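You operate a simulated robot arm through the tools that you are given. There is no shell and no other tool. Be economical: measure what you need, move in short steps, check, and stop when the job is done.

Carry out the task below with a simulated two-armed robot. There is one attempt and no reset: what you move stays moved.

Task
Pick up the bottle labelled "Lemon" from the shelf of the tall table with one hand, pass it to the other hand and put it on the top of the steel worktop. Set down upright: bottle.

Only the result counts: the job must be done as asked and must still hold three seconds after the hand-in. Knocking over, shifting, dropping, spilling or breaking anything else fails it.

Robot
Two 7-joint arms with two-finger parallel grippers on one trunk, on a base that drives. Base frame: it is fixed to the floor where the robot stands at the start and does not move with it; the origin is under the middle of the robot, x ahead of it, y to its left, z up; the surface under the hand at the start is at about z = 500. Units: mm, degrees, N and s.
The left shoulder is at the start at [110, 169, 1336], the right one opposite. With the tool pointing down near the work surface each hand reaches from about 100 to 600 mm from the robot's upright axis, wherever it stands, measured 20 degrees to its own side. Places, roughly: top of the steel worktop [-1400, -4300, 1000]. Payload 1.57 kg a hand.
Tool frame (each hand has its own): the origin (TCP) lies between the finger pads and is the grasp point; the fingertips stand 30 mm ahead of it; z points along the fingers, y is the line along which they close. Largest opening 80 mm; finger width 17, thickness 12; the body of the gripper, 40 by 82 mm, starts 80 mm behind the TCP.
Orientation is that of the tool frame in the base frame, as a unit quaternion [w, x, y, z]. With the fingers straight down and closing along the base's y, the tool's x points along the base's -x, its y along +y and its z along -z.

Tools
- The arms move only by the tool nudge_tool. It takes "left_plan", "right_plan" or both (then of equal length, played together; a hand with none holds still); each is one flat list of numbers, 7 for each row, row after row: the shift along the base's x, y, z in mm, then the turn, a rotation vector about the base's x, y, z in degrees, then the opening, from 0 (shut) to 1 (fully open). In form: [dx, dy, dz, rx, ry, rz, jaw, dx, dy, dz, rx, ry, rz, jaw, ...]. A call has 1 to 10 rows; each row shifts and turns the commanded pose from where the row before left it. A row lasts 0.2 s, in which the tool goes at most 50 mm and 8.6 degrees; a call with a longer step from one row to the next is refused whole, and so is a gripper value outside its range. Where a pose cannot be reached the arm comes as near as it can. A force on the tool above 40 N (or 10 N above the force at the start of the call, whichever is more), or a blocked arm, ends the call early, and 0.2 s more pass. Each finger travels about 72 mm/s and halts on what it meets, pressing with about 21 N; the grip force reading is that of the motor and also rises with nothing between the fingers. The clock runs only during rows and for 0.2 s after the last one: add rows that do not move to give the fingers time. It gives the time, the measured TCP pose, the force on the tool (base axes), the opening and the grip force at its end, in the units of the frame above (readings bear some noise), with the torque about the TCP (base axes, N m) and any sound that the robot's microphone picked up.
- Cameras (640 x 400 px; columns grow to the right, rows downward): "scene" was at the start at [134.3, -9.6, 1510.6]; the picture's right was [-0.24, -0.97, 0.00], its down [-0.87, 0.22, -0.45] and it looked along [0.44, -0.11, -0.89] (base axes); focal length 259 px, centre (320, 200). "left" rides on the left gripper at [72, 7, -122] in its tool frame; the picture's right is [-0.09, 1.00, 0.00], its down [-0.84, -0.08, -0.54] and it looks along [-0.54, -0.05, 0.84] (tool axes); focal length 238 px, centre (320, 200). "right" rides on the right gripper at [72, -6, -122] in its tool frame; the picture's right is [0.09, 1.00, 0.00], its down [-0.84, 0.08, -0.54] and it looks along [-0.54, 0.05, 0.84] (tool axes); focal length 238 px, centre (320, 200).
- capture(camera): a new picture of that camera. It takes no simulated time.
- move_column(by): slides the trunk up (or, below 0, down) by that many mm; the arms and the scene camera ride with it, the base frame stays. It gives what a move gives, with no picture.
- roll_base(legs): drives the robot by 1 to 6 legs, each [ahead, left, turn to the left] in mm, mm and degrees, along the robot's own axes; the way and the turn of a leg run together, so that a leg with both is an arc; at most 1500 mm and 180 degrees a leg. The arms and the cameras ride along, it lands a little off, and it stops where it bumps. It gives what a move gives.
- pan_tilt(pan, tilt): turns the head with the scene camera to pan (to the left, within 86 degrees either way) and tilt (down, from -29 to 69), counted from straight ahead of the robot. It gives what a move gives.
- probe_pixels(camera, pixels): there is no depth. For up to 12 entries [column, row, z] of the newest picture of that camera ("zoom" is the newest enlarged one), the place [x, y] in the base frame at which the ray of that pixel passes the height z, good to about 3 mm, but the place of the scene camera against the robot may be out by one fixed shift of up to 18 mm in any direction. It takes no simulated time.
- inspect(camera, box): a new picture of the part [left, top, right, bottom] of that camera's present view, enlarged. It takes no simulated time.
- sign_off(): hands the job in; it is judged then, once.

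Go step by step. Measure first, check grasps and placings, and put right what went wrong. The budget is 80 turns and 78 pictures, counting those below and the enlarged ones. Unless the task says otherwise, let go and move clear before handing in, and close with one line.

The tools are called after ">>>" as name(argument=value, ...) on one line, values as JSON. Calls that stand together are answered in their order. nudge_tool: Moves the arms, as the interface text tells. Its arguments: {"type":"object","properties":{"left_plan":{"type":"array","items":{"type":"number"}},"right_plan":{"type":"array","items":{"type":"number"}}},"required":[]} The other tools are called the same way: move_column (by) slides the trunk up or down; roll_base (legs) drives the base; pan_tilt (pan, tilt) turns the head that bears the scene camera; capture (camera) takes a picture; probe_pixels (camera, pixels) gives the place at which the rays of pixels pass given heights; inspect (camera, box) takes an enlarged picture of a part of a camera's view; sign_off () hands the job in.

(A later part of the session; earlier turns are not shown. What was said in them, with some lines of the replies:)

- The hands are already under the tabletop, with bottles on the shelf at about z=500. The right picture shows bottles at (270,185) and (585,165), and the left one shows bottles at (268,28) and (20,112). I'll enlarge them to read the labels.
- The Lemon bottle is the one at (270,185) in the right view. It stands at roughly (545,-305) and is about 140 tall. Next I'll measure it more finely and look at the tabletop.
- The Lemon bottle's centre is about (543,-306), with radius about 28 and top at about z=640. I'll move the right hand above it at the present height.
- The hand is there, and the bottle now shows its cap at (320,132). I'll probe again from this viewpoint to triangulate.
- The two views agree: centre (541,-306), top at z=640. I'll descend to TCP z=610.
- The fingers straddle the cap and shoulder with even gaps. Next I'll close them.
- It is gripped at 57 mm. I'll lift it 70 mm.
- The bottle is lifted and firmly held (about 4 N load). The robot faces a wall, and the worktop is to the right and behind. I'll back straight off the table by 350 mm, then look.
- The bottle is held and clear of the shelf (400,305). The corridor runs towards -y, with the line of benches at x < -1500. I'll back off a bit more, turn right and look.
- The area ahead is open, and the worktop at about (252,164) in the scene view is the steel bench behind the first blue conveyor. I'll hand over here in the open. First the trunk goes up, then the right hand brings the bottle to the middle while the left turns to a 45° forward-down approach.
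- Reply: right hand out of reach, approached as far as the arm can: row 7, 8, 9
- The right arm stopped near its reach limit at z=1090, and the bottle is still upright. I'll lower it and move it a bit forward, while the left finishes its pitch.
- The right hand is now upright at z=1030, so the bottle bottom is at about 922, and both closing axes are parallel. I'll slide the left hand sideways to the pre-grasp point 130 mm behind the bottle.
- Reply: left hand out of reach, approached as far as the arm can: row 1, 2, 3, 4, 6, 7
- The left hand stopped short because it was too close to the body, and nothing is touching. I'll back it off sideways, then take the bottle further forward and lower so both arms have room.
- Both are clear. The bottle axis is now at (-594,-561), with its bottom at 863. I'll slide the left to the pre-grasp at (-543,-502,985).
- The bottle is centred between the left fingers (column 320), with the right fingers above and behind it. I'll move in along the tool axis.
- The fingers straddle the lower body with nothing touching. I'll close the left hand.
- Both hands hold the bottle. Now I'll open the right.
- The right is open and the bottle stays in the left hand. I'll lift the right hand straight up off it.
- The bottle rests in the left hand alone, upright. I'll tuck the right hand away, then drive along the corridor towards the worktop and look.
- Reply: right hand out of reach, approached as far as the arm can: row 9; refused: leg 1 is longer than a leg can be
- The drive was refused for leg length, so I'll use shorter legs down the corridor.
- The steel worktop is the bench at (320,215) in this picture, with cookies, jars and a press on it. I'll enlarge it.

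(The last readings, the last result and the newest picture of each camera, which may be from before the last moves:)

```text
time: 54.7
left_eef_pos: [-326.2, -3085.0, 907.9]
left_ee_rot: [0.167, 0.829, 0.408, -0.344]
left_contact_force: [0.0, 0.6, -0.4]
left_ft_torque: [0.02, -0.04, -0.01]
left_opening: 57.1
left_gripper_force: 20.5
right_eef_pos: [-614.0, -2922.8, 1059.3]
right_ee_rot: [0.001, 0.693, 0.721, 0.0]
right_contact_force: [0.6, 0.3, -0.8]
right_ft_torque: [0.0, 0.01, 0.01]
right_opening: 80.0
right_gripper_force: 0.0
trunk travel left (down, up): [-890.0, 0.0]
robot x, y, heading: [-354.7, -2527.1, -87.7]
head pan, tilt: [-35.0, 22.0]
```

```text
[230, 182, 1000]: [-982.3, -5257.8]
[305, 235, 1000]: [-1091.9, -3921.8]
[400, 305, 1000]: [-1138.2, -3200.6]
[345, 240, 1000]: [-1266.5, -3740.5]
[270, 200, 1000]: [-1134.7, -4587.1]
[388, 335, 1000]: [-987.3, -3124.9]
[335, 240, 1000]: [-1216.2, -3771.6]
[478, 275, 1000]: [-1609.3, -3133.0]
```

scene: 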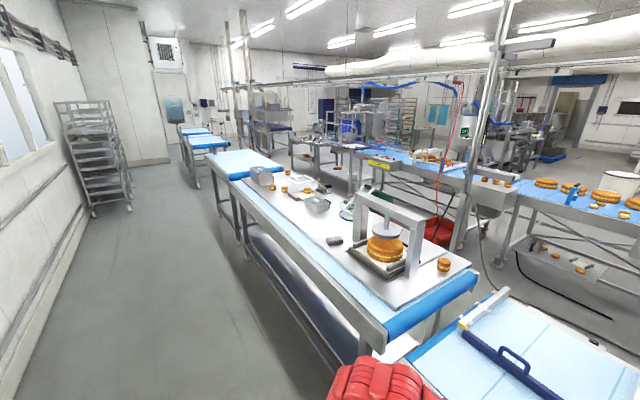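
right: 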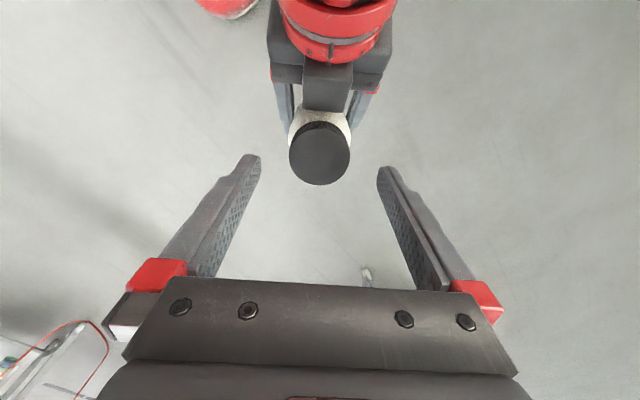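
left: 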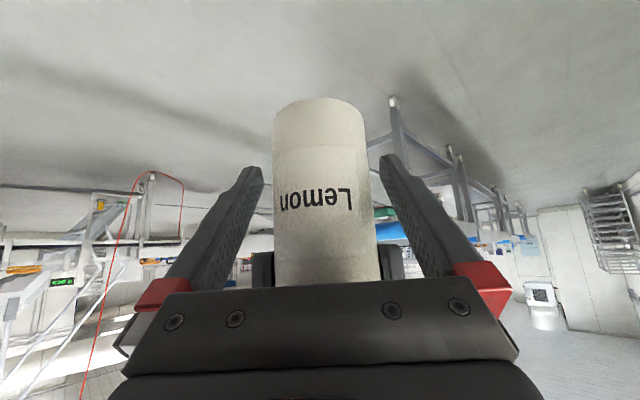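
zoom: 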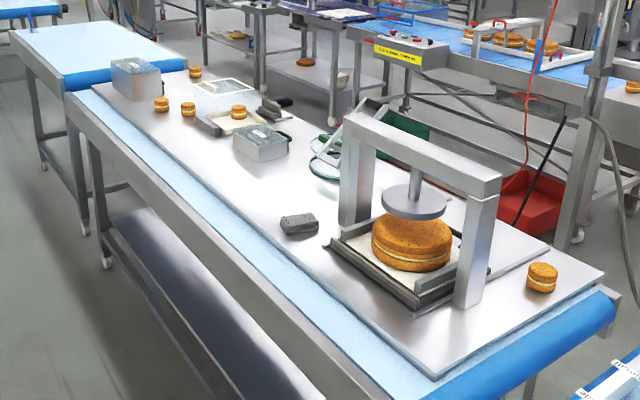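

The steel plate (worktop) starts at about x=-1130 and has a free strip near (304,226), around (-1220,-4150). I'll raise the bottle above bench height first and check it before driving.

>>> nudge_tool(left_plan=[16, -6, 34, 0, 0, 0, 0, 16, -6, 34, 0, 0, 0, 0, 16, -6, 34, 0, 0, 0, 0, 16, -6, 34, 0, 0, 0, 0, 16, -6, 34, 0, 0, 0, 0, 16, -6, 34, 0, 0, 0, 0, 0, 0, 0, 0, 0, 0, 0])

>>> capture(camera="left")

```text
time: 56.3
left_eef_pos: [-230.8, -3121.9, 1111.0]
left_ee_rot: [0.167, 0.829, 0.408, -0.344]
left_contact_force: [-1.4, 0.6, -2.8]
left_ft_torque: [0.01, -0.03, 0.03]
left_opening: 57.0
left_gripper_force: 20.8
right_eef_pos: [-614.9, -2922.2, 1058.2]
right_ee_rot: [0.0, 0.693, 0.721, 0.0]
right_contact_force: [0.8, -0.9, 0.6]
right_ft_torque: [0.01, 0.01, -0.01]
right_opening: 80.0
right_gripper_force: 0.0
trunk travel left (down, up): [-890.0, 0.0]
robot x, y, heading: [-356.5, -2526.1, -87.8]
head pan, tilt: [-35.0, 22.0]
```

```text
47 pictures are left
```

left: 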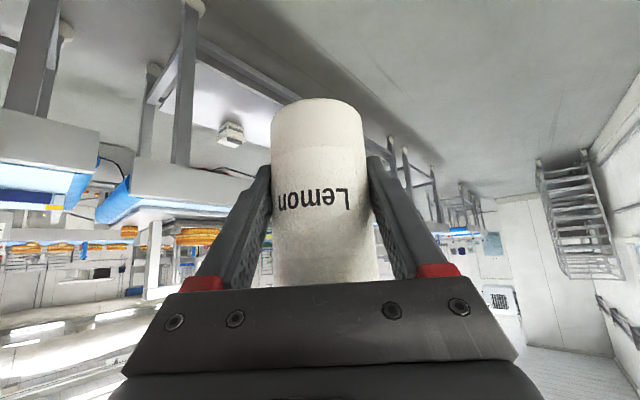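

The left arm reaches there and the bottle is secure. I'll drive on to about y=-4050 along the corridor, turn to face the bench and look.

>>> roll_base(legs=[[760, 0, -2], [765, 0, 0], [0, 0, -90]])

>>> pan_tilt(pan=0, tilt=35)

>>> capture(camera="scene")

>>> capture(camera="left")

>>> probe_pixels(camera="scene", pixels=[[320, 200, 1000], [320, 250, 1000], [200, 200, 1000], [440, 250, 1000], [200, 250, 1000]])

```text
time: 68.0
left_eef_pos: [-940.3, -4124.0, 1111.1]
left_ee_rot: [-0.134, 0.867, -0.32, -0.358]
left_contact_force: [0.4, 0.3, -2.6]
left_ft_torque: [0.01, -0.01, -0.02]
left_opening: 57.4
left_gripper_force: 21.3
right_eef_pos: [-722.5, -3751.9, 1059.0]
right_ee_rot: [-0.001, 1.0, -0.006, 0.0]
right_contact_force: [-0.5, -0.4, -0.5]
right_ft_torque: [0.03, 0.02, 0.02]
right_opening: 80.0
right_gripper_force: 0.2
trunk travel left (down, up): [-890.0, 0.0]
robot x, y, heading: [-334.6, -4031.0, 179.3]
head pan, tilt: [-35.0, 22.0]
```

```text
time: 69.0
left_eef_pos: [-940.1, -4125.3, 1111.3]
left_ee_rot: [-0.134, 0.867, -0.321, -0.358]
left_contact_force: [0.5, 0.0, -4.5]
left_ft_torque: [0.01, -0.02, 0.01]
left_opening: 56.7
left_gripper_force: 21.5
right_eef_pos: [-722.5, -3751.2, 1059.6]
right_ee_rot: [0.0, 1.0, -0.006, 0.0]
right_contact_force: [-0.1, -0.2, 0.3]
right_ft_torque: [0.0, 0.0, 0.01]
right_opening: 80.0
right_gripper_force: 0.0
trunk travel left (down, up): [-890.0, 0.0]
robot x, y, heading: [-334.3, -4031.0, 179.2]
head pan, tilt: [0.0, 35.0]
```

```text
46 pictures are left
```

scene: 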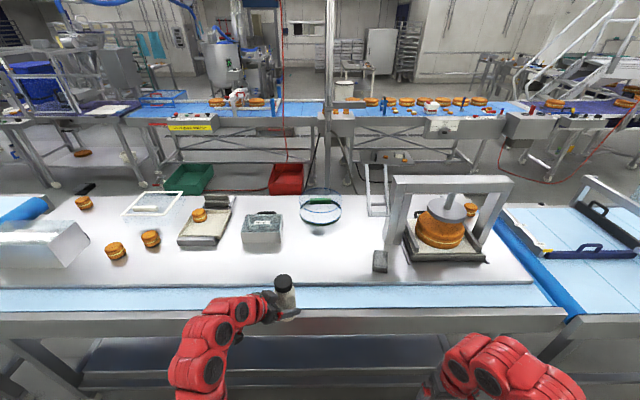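

```text
45 pictures are left
```

left: 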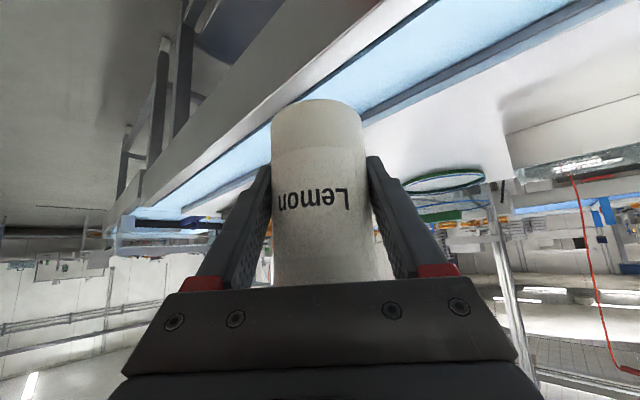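

```text
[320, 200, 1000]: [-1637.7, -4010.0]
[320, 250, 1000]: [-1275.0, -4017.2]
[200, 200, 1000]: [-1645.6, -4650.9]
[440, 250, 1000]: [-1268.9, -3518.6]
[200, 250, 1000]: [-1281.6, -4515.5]
```

The area in front, around pixel (310,262), is free. It lies between the steel box (262,230) and the dark block (380,262). I'll raise the right hand slightly, then drive forward 270 and 50 to the right.

>>> nudge_tool(right_plan=[0, 0, 25, 0, 0, 0, 1, 0, 0, 25, 0, 0, 0, 1, 0, 0, 0, 0, 0, 0, 1])

>>> roll_base(legs=[[150, -50, 0], [120, 0, 0]])

>>> pan_tilt(pan=10, tilt=50)

>>> capture(camera="scene")

>>> capture(camera="left")

>>> probe_pixels(camera="scene", pixels=[[320, 200, 1000], [320, 250, 1000], [200, 200, 1000], [440, 250, 1000], [200, 250, 1000]])

```text
time: 69.8
left_eef_pos: [-940.7, -4124.5, 1110.8]
left_ee_rot: [-0.133, 0.867, -0.32, -0.359]
left_contact_force: [0.1, 0.3, -2.2]
left_ft_torque: [0.0, -0.02, 0.01]
left_opening: 57.2
left_gripper_force: 20.7
right_eef_pos: [-724.8, -3752.5, 1105.4]
right_ee_rot: [0.003, 1.0, -0.005, -0.002]
right_contact_force: [-0.5, -0.5, 0.3]
right_ft_torque: [0.03, 0.0, 0.01]
right_opening: 80.0
right_gripper_force: 0.0
right hand out of reach, approached as far as the arm can: row 2
trunk travel left (down, up): [-890.0, 0.0]
robot x, y, heading: [-339.2, -4033.5, 179.4]
head pan, tilt: [0.0, 35.0]
```

```text
time: 72.0
left_eef_pos: [-1207.5, -4069.6, 1110.4]
left_ee_rot: [-0.133, 0.867, -0.32, -0.359]
left_contact_force: [-0.3, -0.2, -3.0]
left_ft_torque: [-0.03, -0.05, -0.01]
left_opening: 56.9
left_gripper_force: 20.9
right_eef_pos: [-992.1, -3699.3, 1107.2]
right_ee_rot: [0.003, 1.0, -0.005, -0.002]
right_contact_force: [0.4, -0.5, 0.0]
right_ft_torque: [0.0, -0.01, 0.0]
right_opening: 80.1
right_gripper_force: 0.0
trunk travel left (down, up): [-890.0, 0.0]
robot x, y, heading: [-602.9, -3979.7, 179.3]
head pan, tilt: [0.0, 35.0]
```

```text
time: 72.8
left_eef_pos: [-1206.6, -4070.7, 1110.7]
left_ee_rot: [-0.133, 0.867, -0.32, -0.357]
left_contact_force: [-0.3, -0.3, -3.8]
left_ft_torque: [-0.01, -0.04, 0.01]
left_opening: 57.0
left_gripper_force: 21.1
right_eef_pos: [-992.6, -3698.3, 1105.0]
right_ee_rot: [0.003, 1.0, -0.006, -0.002]
right_contact_force: [0.1, 0.2, -0.2]
right_ft_torque: [0.01, -0.02, 0.03]
right_opening: 80.3
right_gripper_force: 0.1
trunk travel left (down, up): [-890.0, 0.0]
robot x, y, heading: [-603.6, -3976.9, 179.2]
head pan, tilt: [10.0, 50.0]
```

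```text
44 pictures are left
```

scene: 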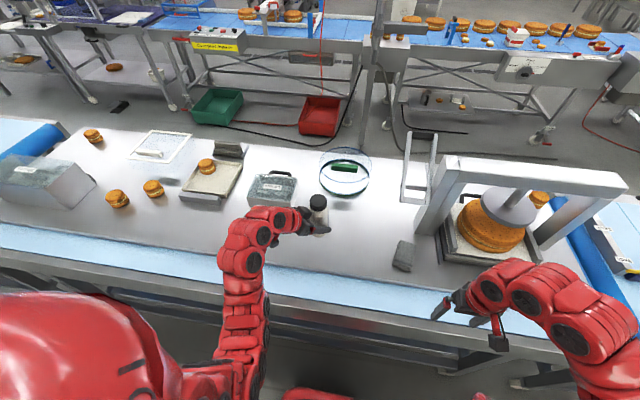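

```text
43 pictures are left
```

left: 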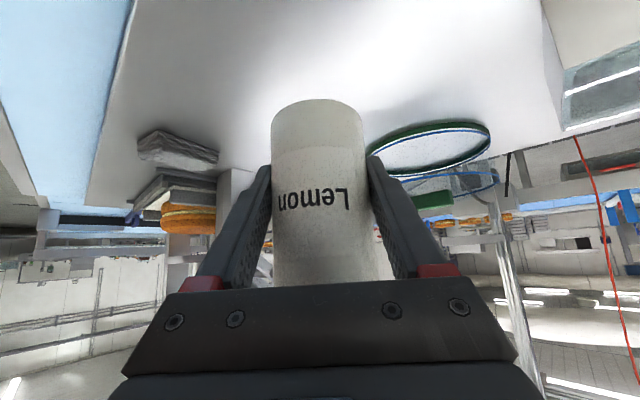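

```text
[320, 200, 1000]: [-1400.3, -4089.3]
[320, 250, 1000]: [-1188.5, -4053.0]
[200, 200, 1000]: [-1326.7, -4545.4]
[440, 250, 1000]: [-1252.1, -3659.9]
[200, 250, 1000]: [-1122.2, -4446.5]
```

The bottle hangs over the free strip. I'll check the clearances from the left camera before lowering.

>>> probe_pixels(camera="left", pixels=[[125, 60, 1000], [92, 200, 1000], [140, 150, 1000], [215, 165, 1000], [385, 165, 1000], [300, 60, 1000], [300, 100, 1000], [480, 150, 1000]])

>>> probe_pixels(camera="scene", pixels=[[404, 270, 1000], [390, 265, 1000], [345, 195, 1000], [262, 207, 1000], [293, 207, 1000], [322, 282, 1000], [322, 260, 1000]])

```text
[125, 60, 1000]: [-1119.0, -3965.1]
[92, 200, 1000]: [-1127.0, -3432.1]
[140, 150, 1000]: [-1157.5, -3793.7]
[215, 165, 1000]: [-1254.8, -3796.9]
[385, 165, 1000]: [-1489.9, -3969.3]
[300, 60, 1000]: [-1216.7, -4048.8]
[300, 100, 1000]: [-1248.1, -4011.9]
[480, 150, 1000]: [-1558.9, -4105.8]
```

```text
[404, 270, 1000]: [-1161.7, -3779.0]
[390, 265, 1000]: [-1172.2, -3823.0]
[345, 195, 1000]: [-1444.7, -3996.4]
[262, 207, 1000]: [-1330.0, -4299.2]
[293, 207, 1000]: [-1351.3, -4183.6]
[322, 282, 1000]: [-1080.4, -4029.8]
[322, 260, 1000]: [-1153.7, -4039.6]
```

The plate edge is at x≈-1123 and other objects are at least 140 mm from the landing point. I'll lower to just above the surface (TCP 1052).

>>> nudge_tool(left_plan=[-8, 0, -15, 0, 0, 0, 0, -7, 0, -15, 0, 0, 0, 0, 0, 0, -15, 0, 0, 0, 0, 0, 0, -13, 0, 0, 0, 0, 0, 0, 0, 0, 0, 0, 0])

>>> capture(camera="left")

>>> inspect(camera="scene", box=[240, 160, 400, 260])

```text
time: 74.0
left_eef_pos: [-1223.0, -4071.7, 1051.0]
left_ee_rot: [-0.134, 0.866, -0.322, -0.358]
left_contact_force: [0.4, -0.3, -3.5]
left_ft_torque: [-0.02, -0.01, 0.02]
left_opening: 57.2
left_gripper_force: 21.5
right_eef_pos: [-990.6, -3696.7, 1107.1]
right_ee_rot: [0.003, 1.0, -0.006, -0.001]
right_contact_force: [0.4, 0.4, 0.7]
right_ft_torque: [0.0, 0.02, -0.03]
right_opening: 80.1
right_gripper_force: 0.1
trunk travel left (down, up): [-890.0, 0.0]
robot x, y, heading: [-607.6, -3981.7, 179.3]
head pan, tilt: [10.0, 50.0]
```

```text
42 pictures are left
```

left: 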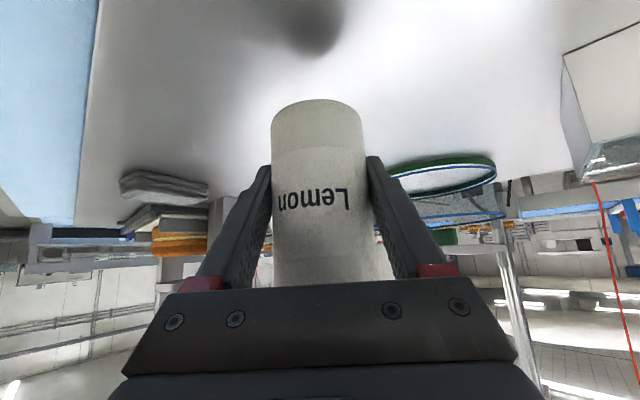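

```text
4.00 times, centred on (320, 210) of scene
```

zoom: 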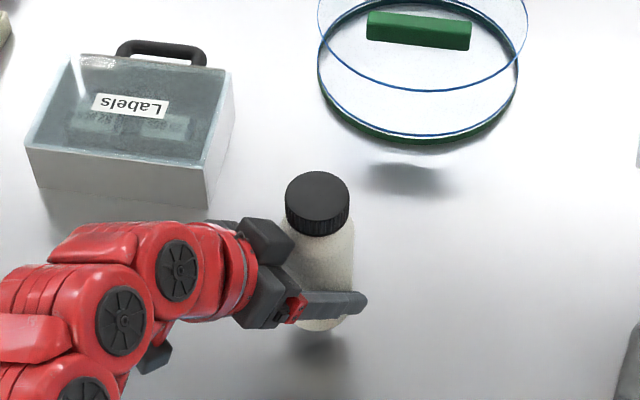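

The bottle hangs just above the plate (the shadow gap is at (320,340) in the zoom). I'll go down in small steps and watch the force.

>>> nudge_tool(left_plan=[0, 0, -2, 0, 0, 0, 0, 0, 0, -2, 0, 0, 0, 0, 0, 0, -2, 0, 0, 0, 0, 0, 0, 0, 0, 0, 0, 0])

```text
time: 75.0
left_eef_pos: [-1221.9, -4071.4, 1045.9]
left_ee_rot: [-0.133, 0.867, -0.321, -0.357]
left_contact_force: [0.2, 0.7, -3.4]
left_ft_torque: [-0.02, -0.02, 0.03]
left_opening: 56.9
left_gripper_force: 20.7
right_eef_pos: [-992.9, -3698.9, 1106.4]
right_ee_rot: [0.003, 1.0, -0.007, -0.001]
right_contact_force: [-0.6, 0.1, 0.8]
right_ft_torque: [0.03, -0.02, 0.04]
right_opening: 79.9
right_gripper_force: 0.1
trunk travel left (down, up): [-890.0, 0.0]
robot x, y, heading: [-601.7, -3975.8, 179.3]
head pan, tilt: [10.0, 50.0]
```

>>> nudge_tool(left_plan=[0, 0, -2, 0, 0, 0, 0, 0, 0, -2, 0, 0, 0, 0, 0, 0, 0, 0, 0, 0, 0])

>>> inspect(camera="scene", box=[280, 190, 376, 250])

```text
time: 75.8
left_eef_pos: [-1221.3, -4071.1, 1043.1]
left_ee_rot: [-0.134, 0.867, -0.32, -0.358]
left_contact_force: [0.5, 0.4, -3.7]
left_ft_torque: [-0.01, -0.03, 0.02]
left_opening: 56.9
left_gripper_force: 20.2
right_eef_pos: [-992.7, -3698.2, 1106.2]
right_ee_rot: [0.002, 1.0, -0.006, -0.002]
right_contact_force: [0.0, -0.8, 0.1]
right_ft_torque: [0.01, -0.03, 0.0]
right_opening: 80.0
right_gripper_force: 0.0
trunk travel left (down, up): [-890.0, 0.0]
robot x, y, heading: [-601.8, -3976.6, 179.5]
head pan, tilt: [10.0, 50.0]
```

```text
6.67 times, centred on (328, 220) of scene
```

zoom: 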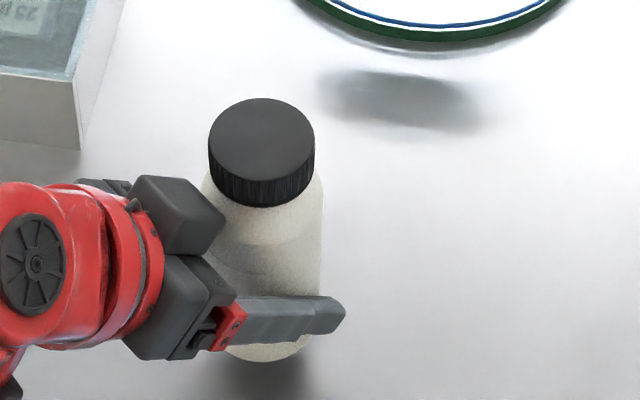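

There's no contact yet, as the force is unchanged at -3.7 N. I'll keep going down.

>>> nudge_tool(left_plan=[0, 0, -2, 0, 0, 0, 0, 0, 0, -2, 0, 0, 0, 0, 0, 0, -2, 0, 0, 0, 0, 0, 0, 0, 0, 0, 0, 0])

>>> capture(camera="left")

```text
time: 76.8
left_eef_pos: [-1221.6, -4070.8, 1036.6]
left_ee_rot: [-0.134, 0.867, -0.321, -0.358]
left_contact_force: [-0.5, -0.8, -3.5]
left_ft_torque: [-0.01, -0.04, 0.0]
left_opening: 56.8
left_gripper_force: 21.2
right_eef_pos: [-992.0, -3697.6, 1107.1]
right_ee_rot: [0.003, 1.0, -0.005, -0.002]
right_contact_force: [-0.6, 1.2, -0.3]
right_ft_torque: [0.03, 0.02, 0.01]
right_opening: 80.1
right_gripper_force: 0.1
trunk travel left (down, up): [-890.0, 0.0]
robot x, y, heading: [-599.9, -3980.4, 179.5]
head pan, tilt: [10.0, 50.0]
```

```text
39 pictures are left
```

left: 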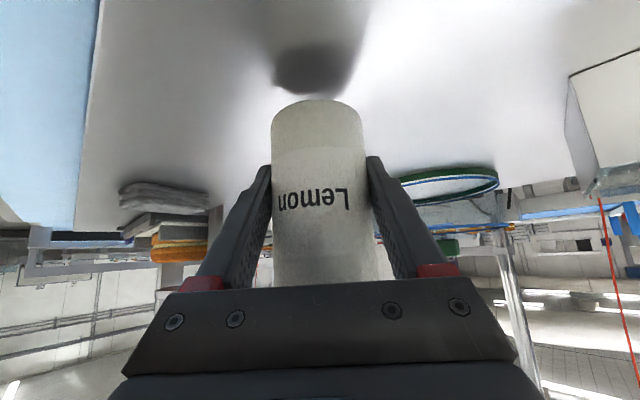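

The shadow edge is now at row 93 and the bottle edge at row 100, so contact is a few mm away. I'll keep stepping down.

>>> nudge_tool(left_plan=[0, 0, -1.5, 0, 0, 0, 0, 0, 0, -1.5, 0, 0, 0, 0, 0, 0, 0, 0, 0, 0, 0])

>>> capture(camera="left")

```text
time: 77.6
left_eef_pos: [-1221.7, -4070.6, 1034.6]
left_ee_rot: [-0.134, 0.867, -0.32, -0.358]
left_contact_force: [-0.6, 0.1, -3.6]
left_ft_torque: [0.01, 0.01, -0.01]
left_opening: 57.3
left_gripper_force: 20.8
right_eef_pos: [-992.8, -3697.4, 1106.0]
right_ee_rot: [0.003, 1.0, -0.007, -0.001]
right_contact_force: [0.4, -0.6, 0.7]
right_ft_torque: [0.0, -0.06, -0.02]
right_opening: 80.1
right_gripper_force: 0.0
trunk travel left (down, up): [-890.0, 0.0]
robot x, y, heading: [-600.4, -3973.4, 179.6]
head pan, tilt: [10.0, 50.0]
```

```text
38 pictures are left
```

left: 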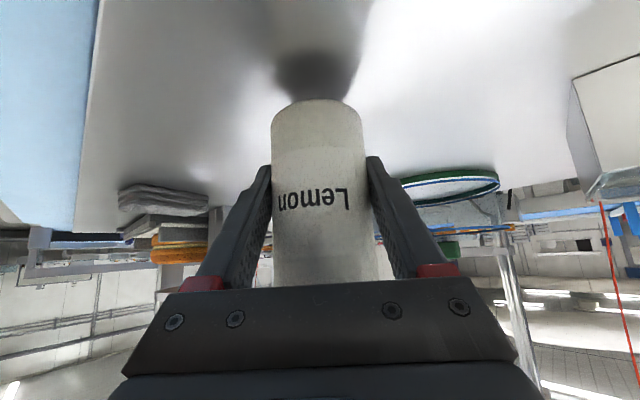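

>>> nudge_tool(left_plan=[0, 0, -1.5, 0, 0, 0, 0, 0, 0, -1.5, 0, 0, 0, 0, 0, 0, 0, 0, 0, 0, 0])

```text
time: 78.4
left_eef_pos: [-1221.2, -4070.5, 1032.0]
left_ee_rot: [-0.134, 0.867, -0.32, -0.358]
left_contact_force: [0.0, 0.1, -2.9]
left_ft_torque: [-0.02, 0.0, 0.02]
left_opening: 57.0
left_gripper_force: 20.9
right_eef_pos: [-992.5, -3698.5, 1107.0]
right_ee_rot: [0.003, 1.0, -0.006, -0.002]
right_contact_force: [-0.1, 0.2, 0.3]
right_ft_torque: [0.02, 0.0, -0.02]
right_opening: 80.2
right_gripper_force: 0.1
trunk travel left (down, up): [-890.0, 0.0]
robot x, y, heading: [-607.8, -3980.1, 179.5]
head pan, tilt: [10.0, 50.0]
```

>>> nudge_tool(left_plan=[0, 0, -1.5, 0, 0, 0, 0, 0, 0, -1.5, 0, 0, 0, 0, 0, 0, 0, 0, 0, 0, 0])

>>> capture(camera="left")

```text
time: 79.2
left_eef_pos: [-1220.8, -4070.2, 1027.9]
left_ee_rot: [-0.134, 0.867, -0.321, -0.358]
left_contact_force: [-0.3, 1.1, -3.5]
left_ft_torque: [-0.01, -0.02, -0.03]
left_opening: 57.1
left_gripper_force: 21.4
right_eef_pos: [-991.6, -3696.3, 1106.2]
right_ee_rot: [0.002, 1.0, -0.006, -0.002]
right_contact_force: [-0.6, 0.0, 0.3]
right_ft_torque: [0.01, 0.02, 0.03]
right_opening: 80.1
right_gripper_force: 0.1
trunk travel left (down, up): [-890.0, 0.0]
robot x, y, heading: [-601.7, -3978.5, 179.4]
head pan, tilt: [10.0, 50.0]
```

```text
37 pictures are left
```

left: 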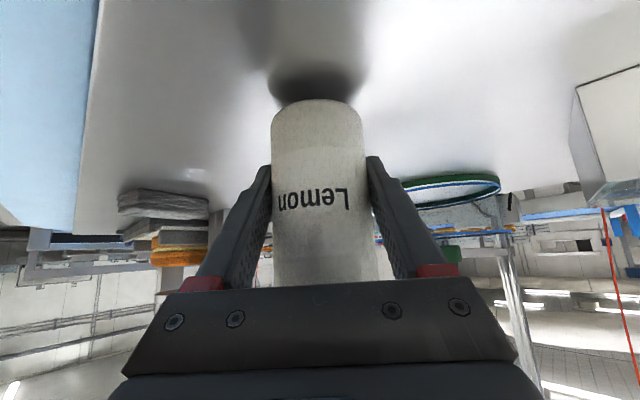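

The shadow is tightening around the base but there's still no load change. I'll step down again.

>>> nudge_tool(left_plan=[0, 0, -1.5, 0, 0, 0, 0, 0, 0, -1.5, 0, 0, 0, 0, 0, 0, 0, 0, 0, 0, 0])

```text
time: 80.0
left_eef_pos: [-1221.3, -4070.7, 1024.2]
left_ee_rot: [-0.135, 0.867, -0.32, -0.358]
left_contact_force: [0.8, -1.0, -3.1]
left_ft_torque: [0.0, 0.0, -0.01]
left_opening: 57.1
left_gripper_force: 21.0
right_eef_pos: [-991.3, -3699.2, 1106.3]
right_ee_rot: [0.003, 1.0, -0.006, -0.001]
right_contact_force: [-0.4, 0.6, -0.4]
right_ft_torque: [-0.02, -0.02, -0.01]
right_opening: 80.0
right_gripper_force: 0.0
trunk travel left (down, up): [-890.0, 0.0]
robot x, y, heading: [-606.1, -3978.8, 179.4]
head pan, tilt: [10.0, 50.0]
```

>>> nudge_tool(left_plan=[0, 0, -1.5, 0, 0, 0, 0, 0, 0, -1.5, 0, 0, 0, 0, 0, 0, 0, 0, 0, 0, 0])

>>> capture(camera="left")

>>> inspect(camera="scene", box=[280, 190, 376, 250])

```text
time: 80.8
left_eef_pos: [-1221.2, -4070.0, 1022.2]
left_ee_rot: [-0.134, 0.866, -0.32, -0.359]
left_contact_force: [-0.5, 0.6, -3.7]
left_ft_torque: [-0.02, -0.05, -0.04]
left_opening: 57.1
left_gripper_force: 21.4
right_eef_pos: [-991.7, -3696.9, 1107.1]
right_ee_rot: [0.003, 1.0, -0.007, -0.002]
right_contact_force: [-0.2, 0.2, 0.2]
right_ft_torque: [0.01, 0.0, -0.01]
right_opening: 79.8
right_gripper_force: 0.1
trunk travel left (down, up): [-890.0, 0.0]
robot x, y, heading: [-601.0, -3978.1, 179.6]
head pan, tilt: [10.0, 50.0]
```

```text
36 pictures are left
```

left: 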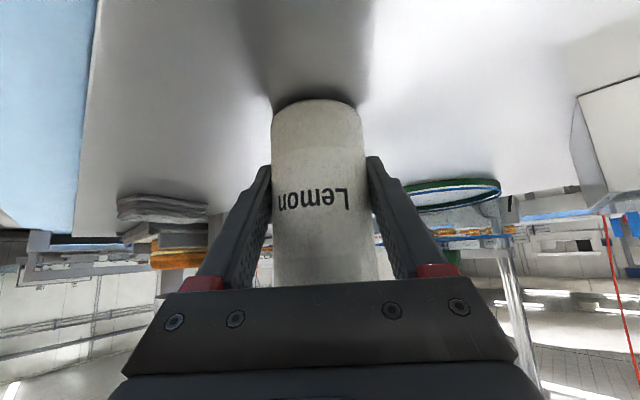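

```text
6.67 times, centred on (328, 220) of scene
```

zoom: 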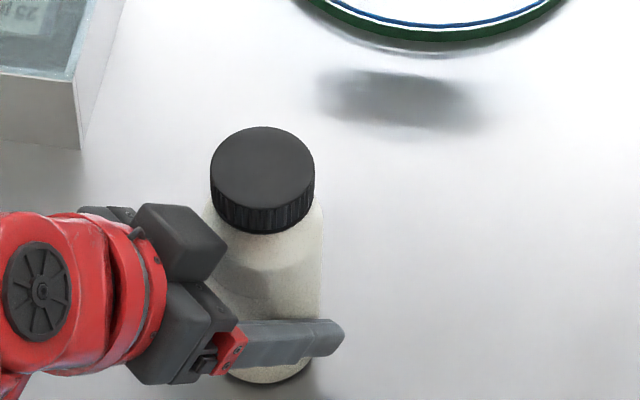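

The contact shadow now hugs the base, so it's very close. I'll take 1 mm steps.

>>> nudge_tool(left_plan=[0, 0, -1, 0, 0, 0, 0, 0, 0, -1, 0, 0, 0, 0, 0, 0, 0, 0, 0, 0, 0])

```text
time: 81.6
left_eef_pos: [-1221.9, -4070.3, 1019.6]
left_ee_rot: [-0.133, 0.867, -0.32, -0.359]
left_contact_force: [-0.3, -0.7, -1.9]
left_ft_torque: [0.01, 0.04, 0.02]
left_opening: 56.9
left_gripper_force: 21.7
right_eef_pos: [-992.1, -3697.5, 1105.4]
right_ee_rot: [0.003, 1.0, -0.006, -0.002]
right_contact_force: [0.1, 0.4, -0.1]
right_ft_torque: [0.01, 0.01, -0.01]
right_opening: 80.0
right_gripper_force: 0.0
trunk travel left (down, up): [-890.0, 0.0]
robot x, y, heading: [-600.4, -3979.0, 179.2]
head pan, tilt: [10.0, 50.0]
```

>>> nudge_tool(left_plan=[0, 0, -1, 0, 0, 0, 0, 0, 0, 0, 0, 0, 0, 0])

>>> inspect(camera="left", box=[240, 60, 400, 160])

```text
time: 82.2
left_eef_pos: [-1221.0, -4070.2, 1019.7]
left_ee_rot: [-0.133, 0.866, -0.321, -0.359]
left_contact_force: [1.1, -1.0, 6.3]
left_ft_torque: [-0.07, -0.17, -0.03]
left_opening: 57.2
left_gripper_force: 21.3
right_eef_pos: [-991.6, -3698.3, 1106.4]
right_ee_rot: [0.004, 1.0, -0.006, -0.001]
right_contact_force: [0.5, -0.5, 0.7]
right_ft_torque: [-0.02, 0.02, -0.04]
right_opening: 80.1
right_gripper_force: 0.0
trunk travel left (down, up): [-890.0, 0.0]
robot x, y, heading: [-602.5, -3975.6, 179.4]
head pan, tilt: [10.0, 50.0]
```

```text
4.00 times, centred on (320, 110) of left
```

zoom: 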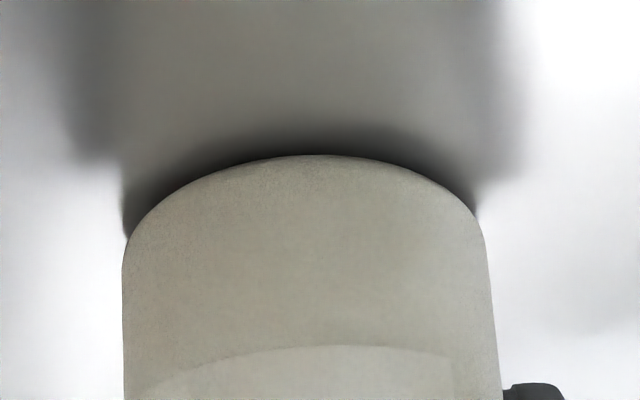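

Contact: the vertical force went from -3.7 to +6.3 N and the base sits on the plate. I'll open the left hand.

>>> nudge_tool(left_plan=[0, 0, 0, 0, 0, 0, 0.85, 0, 0, 0, 0, 0, 0, 1, 0, 0, 0, 0, 0, 0, 1])

>>> capture(camera="left")

>>> inspect(camera="scene", box=[240, 160, 400, 260])

```text
time: 83.0
left_eef_pos: [-1220.9, -4070.8, 1020.0]
left_ee_rot: [-0.134, 0.866, -0.321, -0.359]
left_contact_force: [0.2, 0.0, -0.4]
left_ft_torque: [0.01, 0.0, 0.0]
left_opening: 79.8
left_gripper_force: 0.1
right_eef_pos: [-990.9, -3697.4, 1106.1]
right_ee_rot: [0.003, 1.0, -0.006, -0.001]
right_contact_force: [0.2, -1.1, 0.4]
right_ft_torque: [-0.02, -0.02, 0.02]
right_opening: 80.0
right_gripper_force: 0.1
trunk travel left (down, up): [-890.0, 0.0]
robot x, y, heading: [-601.6, -3979.1, 179.4]
head pan, tilt: [10.0, 50.0]
```

```text
33 pictures are left
```

left: 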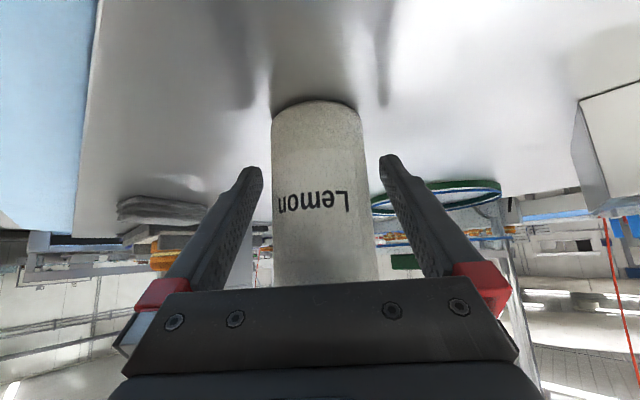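

```text
4.00 times, centred on (320, 210) of scene
```

zoom: 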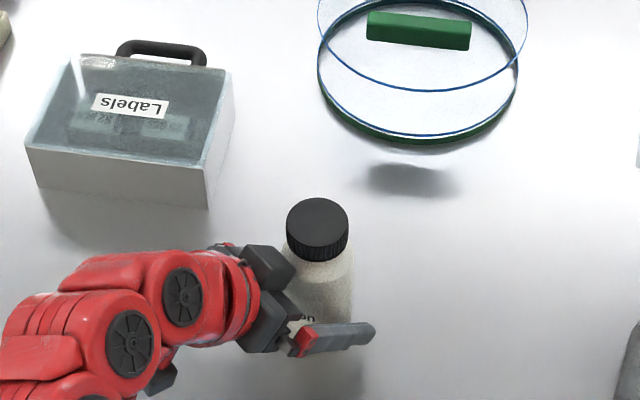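

The bottle stands free and upright. I'll withdraw the left hand along its tool axis.

>>> nudge_tool(left_plan=[8, -7, 10.6, 0, 0, 0, 1, 8, -7, 10.6, 0, 0, 0, 1, 8, -7, 10.6, 0, 0, 0, 1, 8, -7, 10.6, 0, 0, 0, 1, 0, 0, 0, 0, 0, 0, 1])

>>> capture(camera="left")

```text
time: 84.2
left_eef_pos: [-1191.0, -4098.9, 1061.6]
left_ee_rot: [-0.134, 0.867, -0.32, -0.359]
left_contact_force: [-0.8, 0.0, 0.5]
left_ft_torque: [0.0, 0.03, -0.04]
left_opening: 80.0
left_gripper_force: 0.0
right_eef_pos: [-993.0, -3698.6, 1106.4]
right_ee_rot: [0.002, 1.0, -0.006, -0.001]
right_contact_force: [-0.2, -0.3, -0.7]
right_ft_torque: [-0.03, 0.04, -0.02]
right_opening: 80.0
right_gripper_force: 0.0
trunk travel left (down, up): [-890.0, 0.0]
robot x, y, heading: [-604.2, -3976.4, 179.6]
head pan, tilt: [10.0, 50.0]
```

```text
31 pictures are left
```

left: 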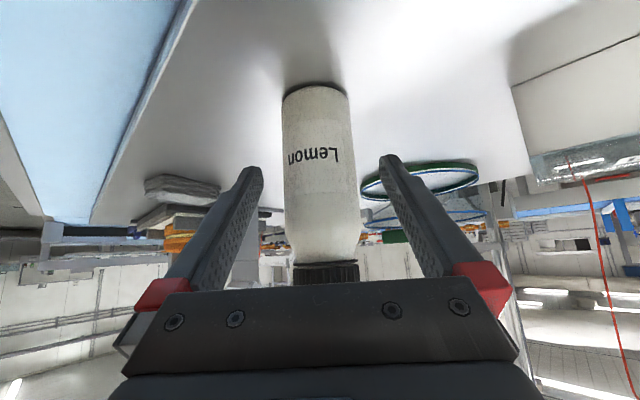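

The withdrawal is clean so far. I'll keep going, then back the base away.

>>> nudge_tool(left_plan=[8, -7, 10.6, 0, 0, 0, 1, 8, -7, 10.6, 0, 0, 0, 1, 8, -7, 10.6, 0, 0, 0, 1, 8, -7, 10.6, 0, 0, 0, 1, 8, -7, 10.6, 0, 0, 0, 1, 0, 0, 0, 0, 0, 0, 1])

>>> capture(camera="left")

```text
time: 85.6
left_eef_pos: [-1150.5, -4134.1, 1113.6]
left_ee_rot: [-0.133, 0.867, -0.321, -0.357]
left_contact_force: [-0.1, 0.2, -0.8]
left_ft_torque: [0.01, -0.01, -0.04]
left_opening: 80.0
left_gripper_force: 0.1
right_eef_pos: [-991.4, -3698.8, 1106.4]
right_ee_rot: [0.002, 1.0, -0.006, -0.001]
right_contact_force: [0.3, -0.2, 0.0]
right_ft_torque: [0.0, -0.01, 0.03]
right_opening: 79.9
right_gripper_force: 0.0
trunk travel left (down, up): [-890.0, 0.0]
robot x, y, heading: [-599.8, -3975.7, 179.6]
head pan, tilt: [10.0, 50.0]
```

```text
30 pictures are left
```

left: 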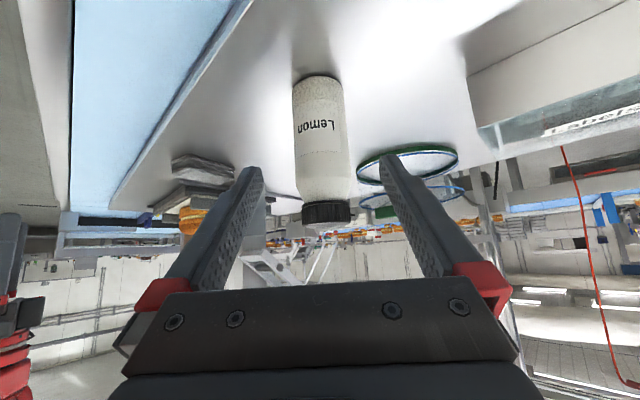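

The hand is clear and the bottle is standing. I'll back the base off 250 mm and take a final look.

>>> roll_base(legs=[[-250, 0, 0]])

>>> pan_tilt(pan=5, tilt=35)

>>> capture(camera="scene")

```text
time: 87.4
left_eef_pos: [-906.0, -4135.4, 1113.6]
left_ee_rot: [-0.133, 0.867, -0.32, -0.357]
left_contact_force: [0.2, -0.2, -0.7]
left_ft_torque: [-0.01, 0.05, 0.01]
left_opening: 80.2
left_gripper_force: 0.0
right_eef_pos: [-748.3, -3701.1, 1105.5]
right_ee_rot: [0.003, 1.0, -0.006, -0.002]
right_contact_force: [-0.3, -0.4, 0.1]
right_ft_torque: [0.01, -0.01, 0.02]
right_opening: 80.0
right_gripper_force: 0.0
trunk travel left (down, up): [-890.0, 0.0]
robot x, y, heading: [-362.1, -3976.7, 179.4]
head pan, tilt: [10.0, 50.0]
```

```text
time: 88.1
left_eef_pos: [-905.7, -4136.0, 1113.9]
left_ee_rot: [-0.134, 0.866, -0.321, -0.359]
left_contact_force: [0.6, -0.4, -0.4]
left_ft_torque: [0.0, 0.0, -0.01]
left_opening: 80.1
left_gripper_force: 0.0
right_eef_pos: [-746.7, -3701.3, 1106.1]
right_ee_rot: [0.002, 1.0, -0.006, -0.003]
right_contact_force: [1.1, 0.5, 0.3]
right_ft_torque: [0.01, 0.01, -0.02]
right_opening: 80.0
right_gripper_force: 0.2
trunk travel left (down, up): [-890.0, 0.0]
robot x, y, heading: [-359.5, -3982.0, 179.4]
head pan, tilt: [5.0, 35.0]
```

```text
29 pictures are left
```

scene: 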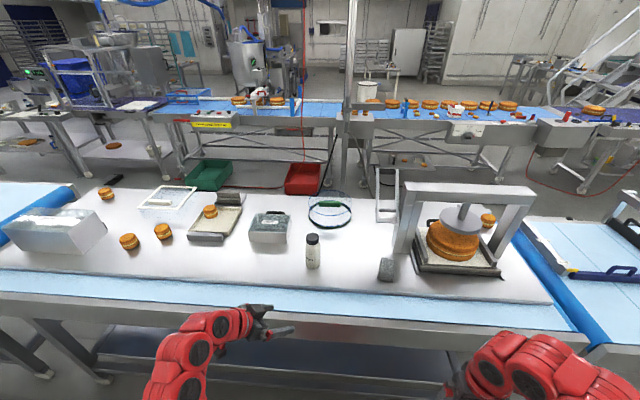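

The Lemon bottle stands upright on the steel worktop at pixel (312,250). Everything else is in place and both hands are clear, so I'm handing in.

>>> sign_off()

```text
The job is handed in.
```

I picked the Lemon bottle off the shelf with the right hand and passed it to the left. It now stands upright on the steel worktop; both hands are clear, and I have handed the job in.
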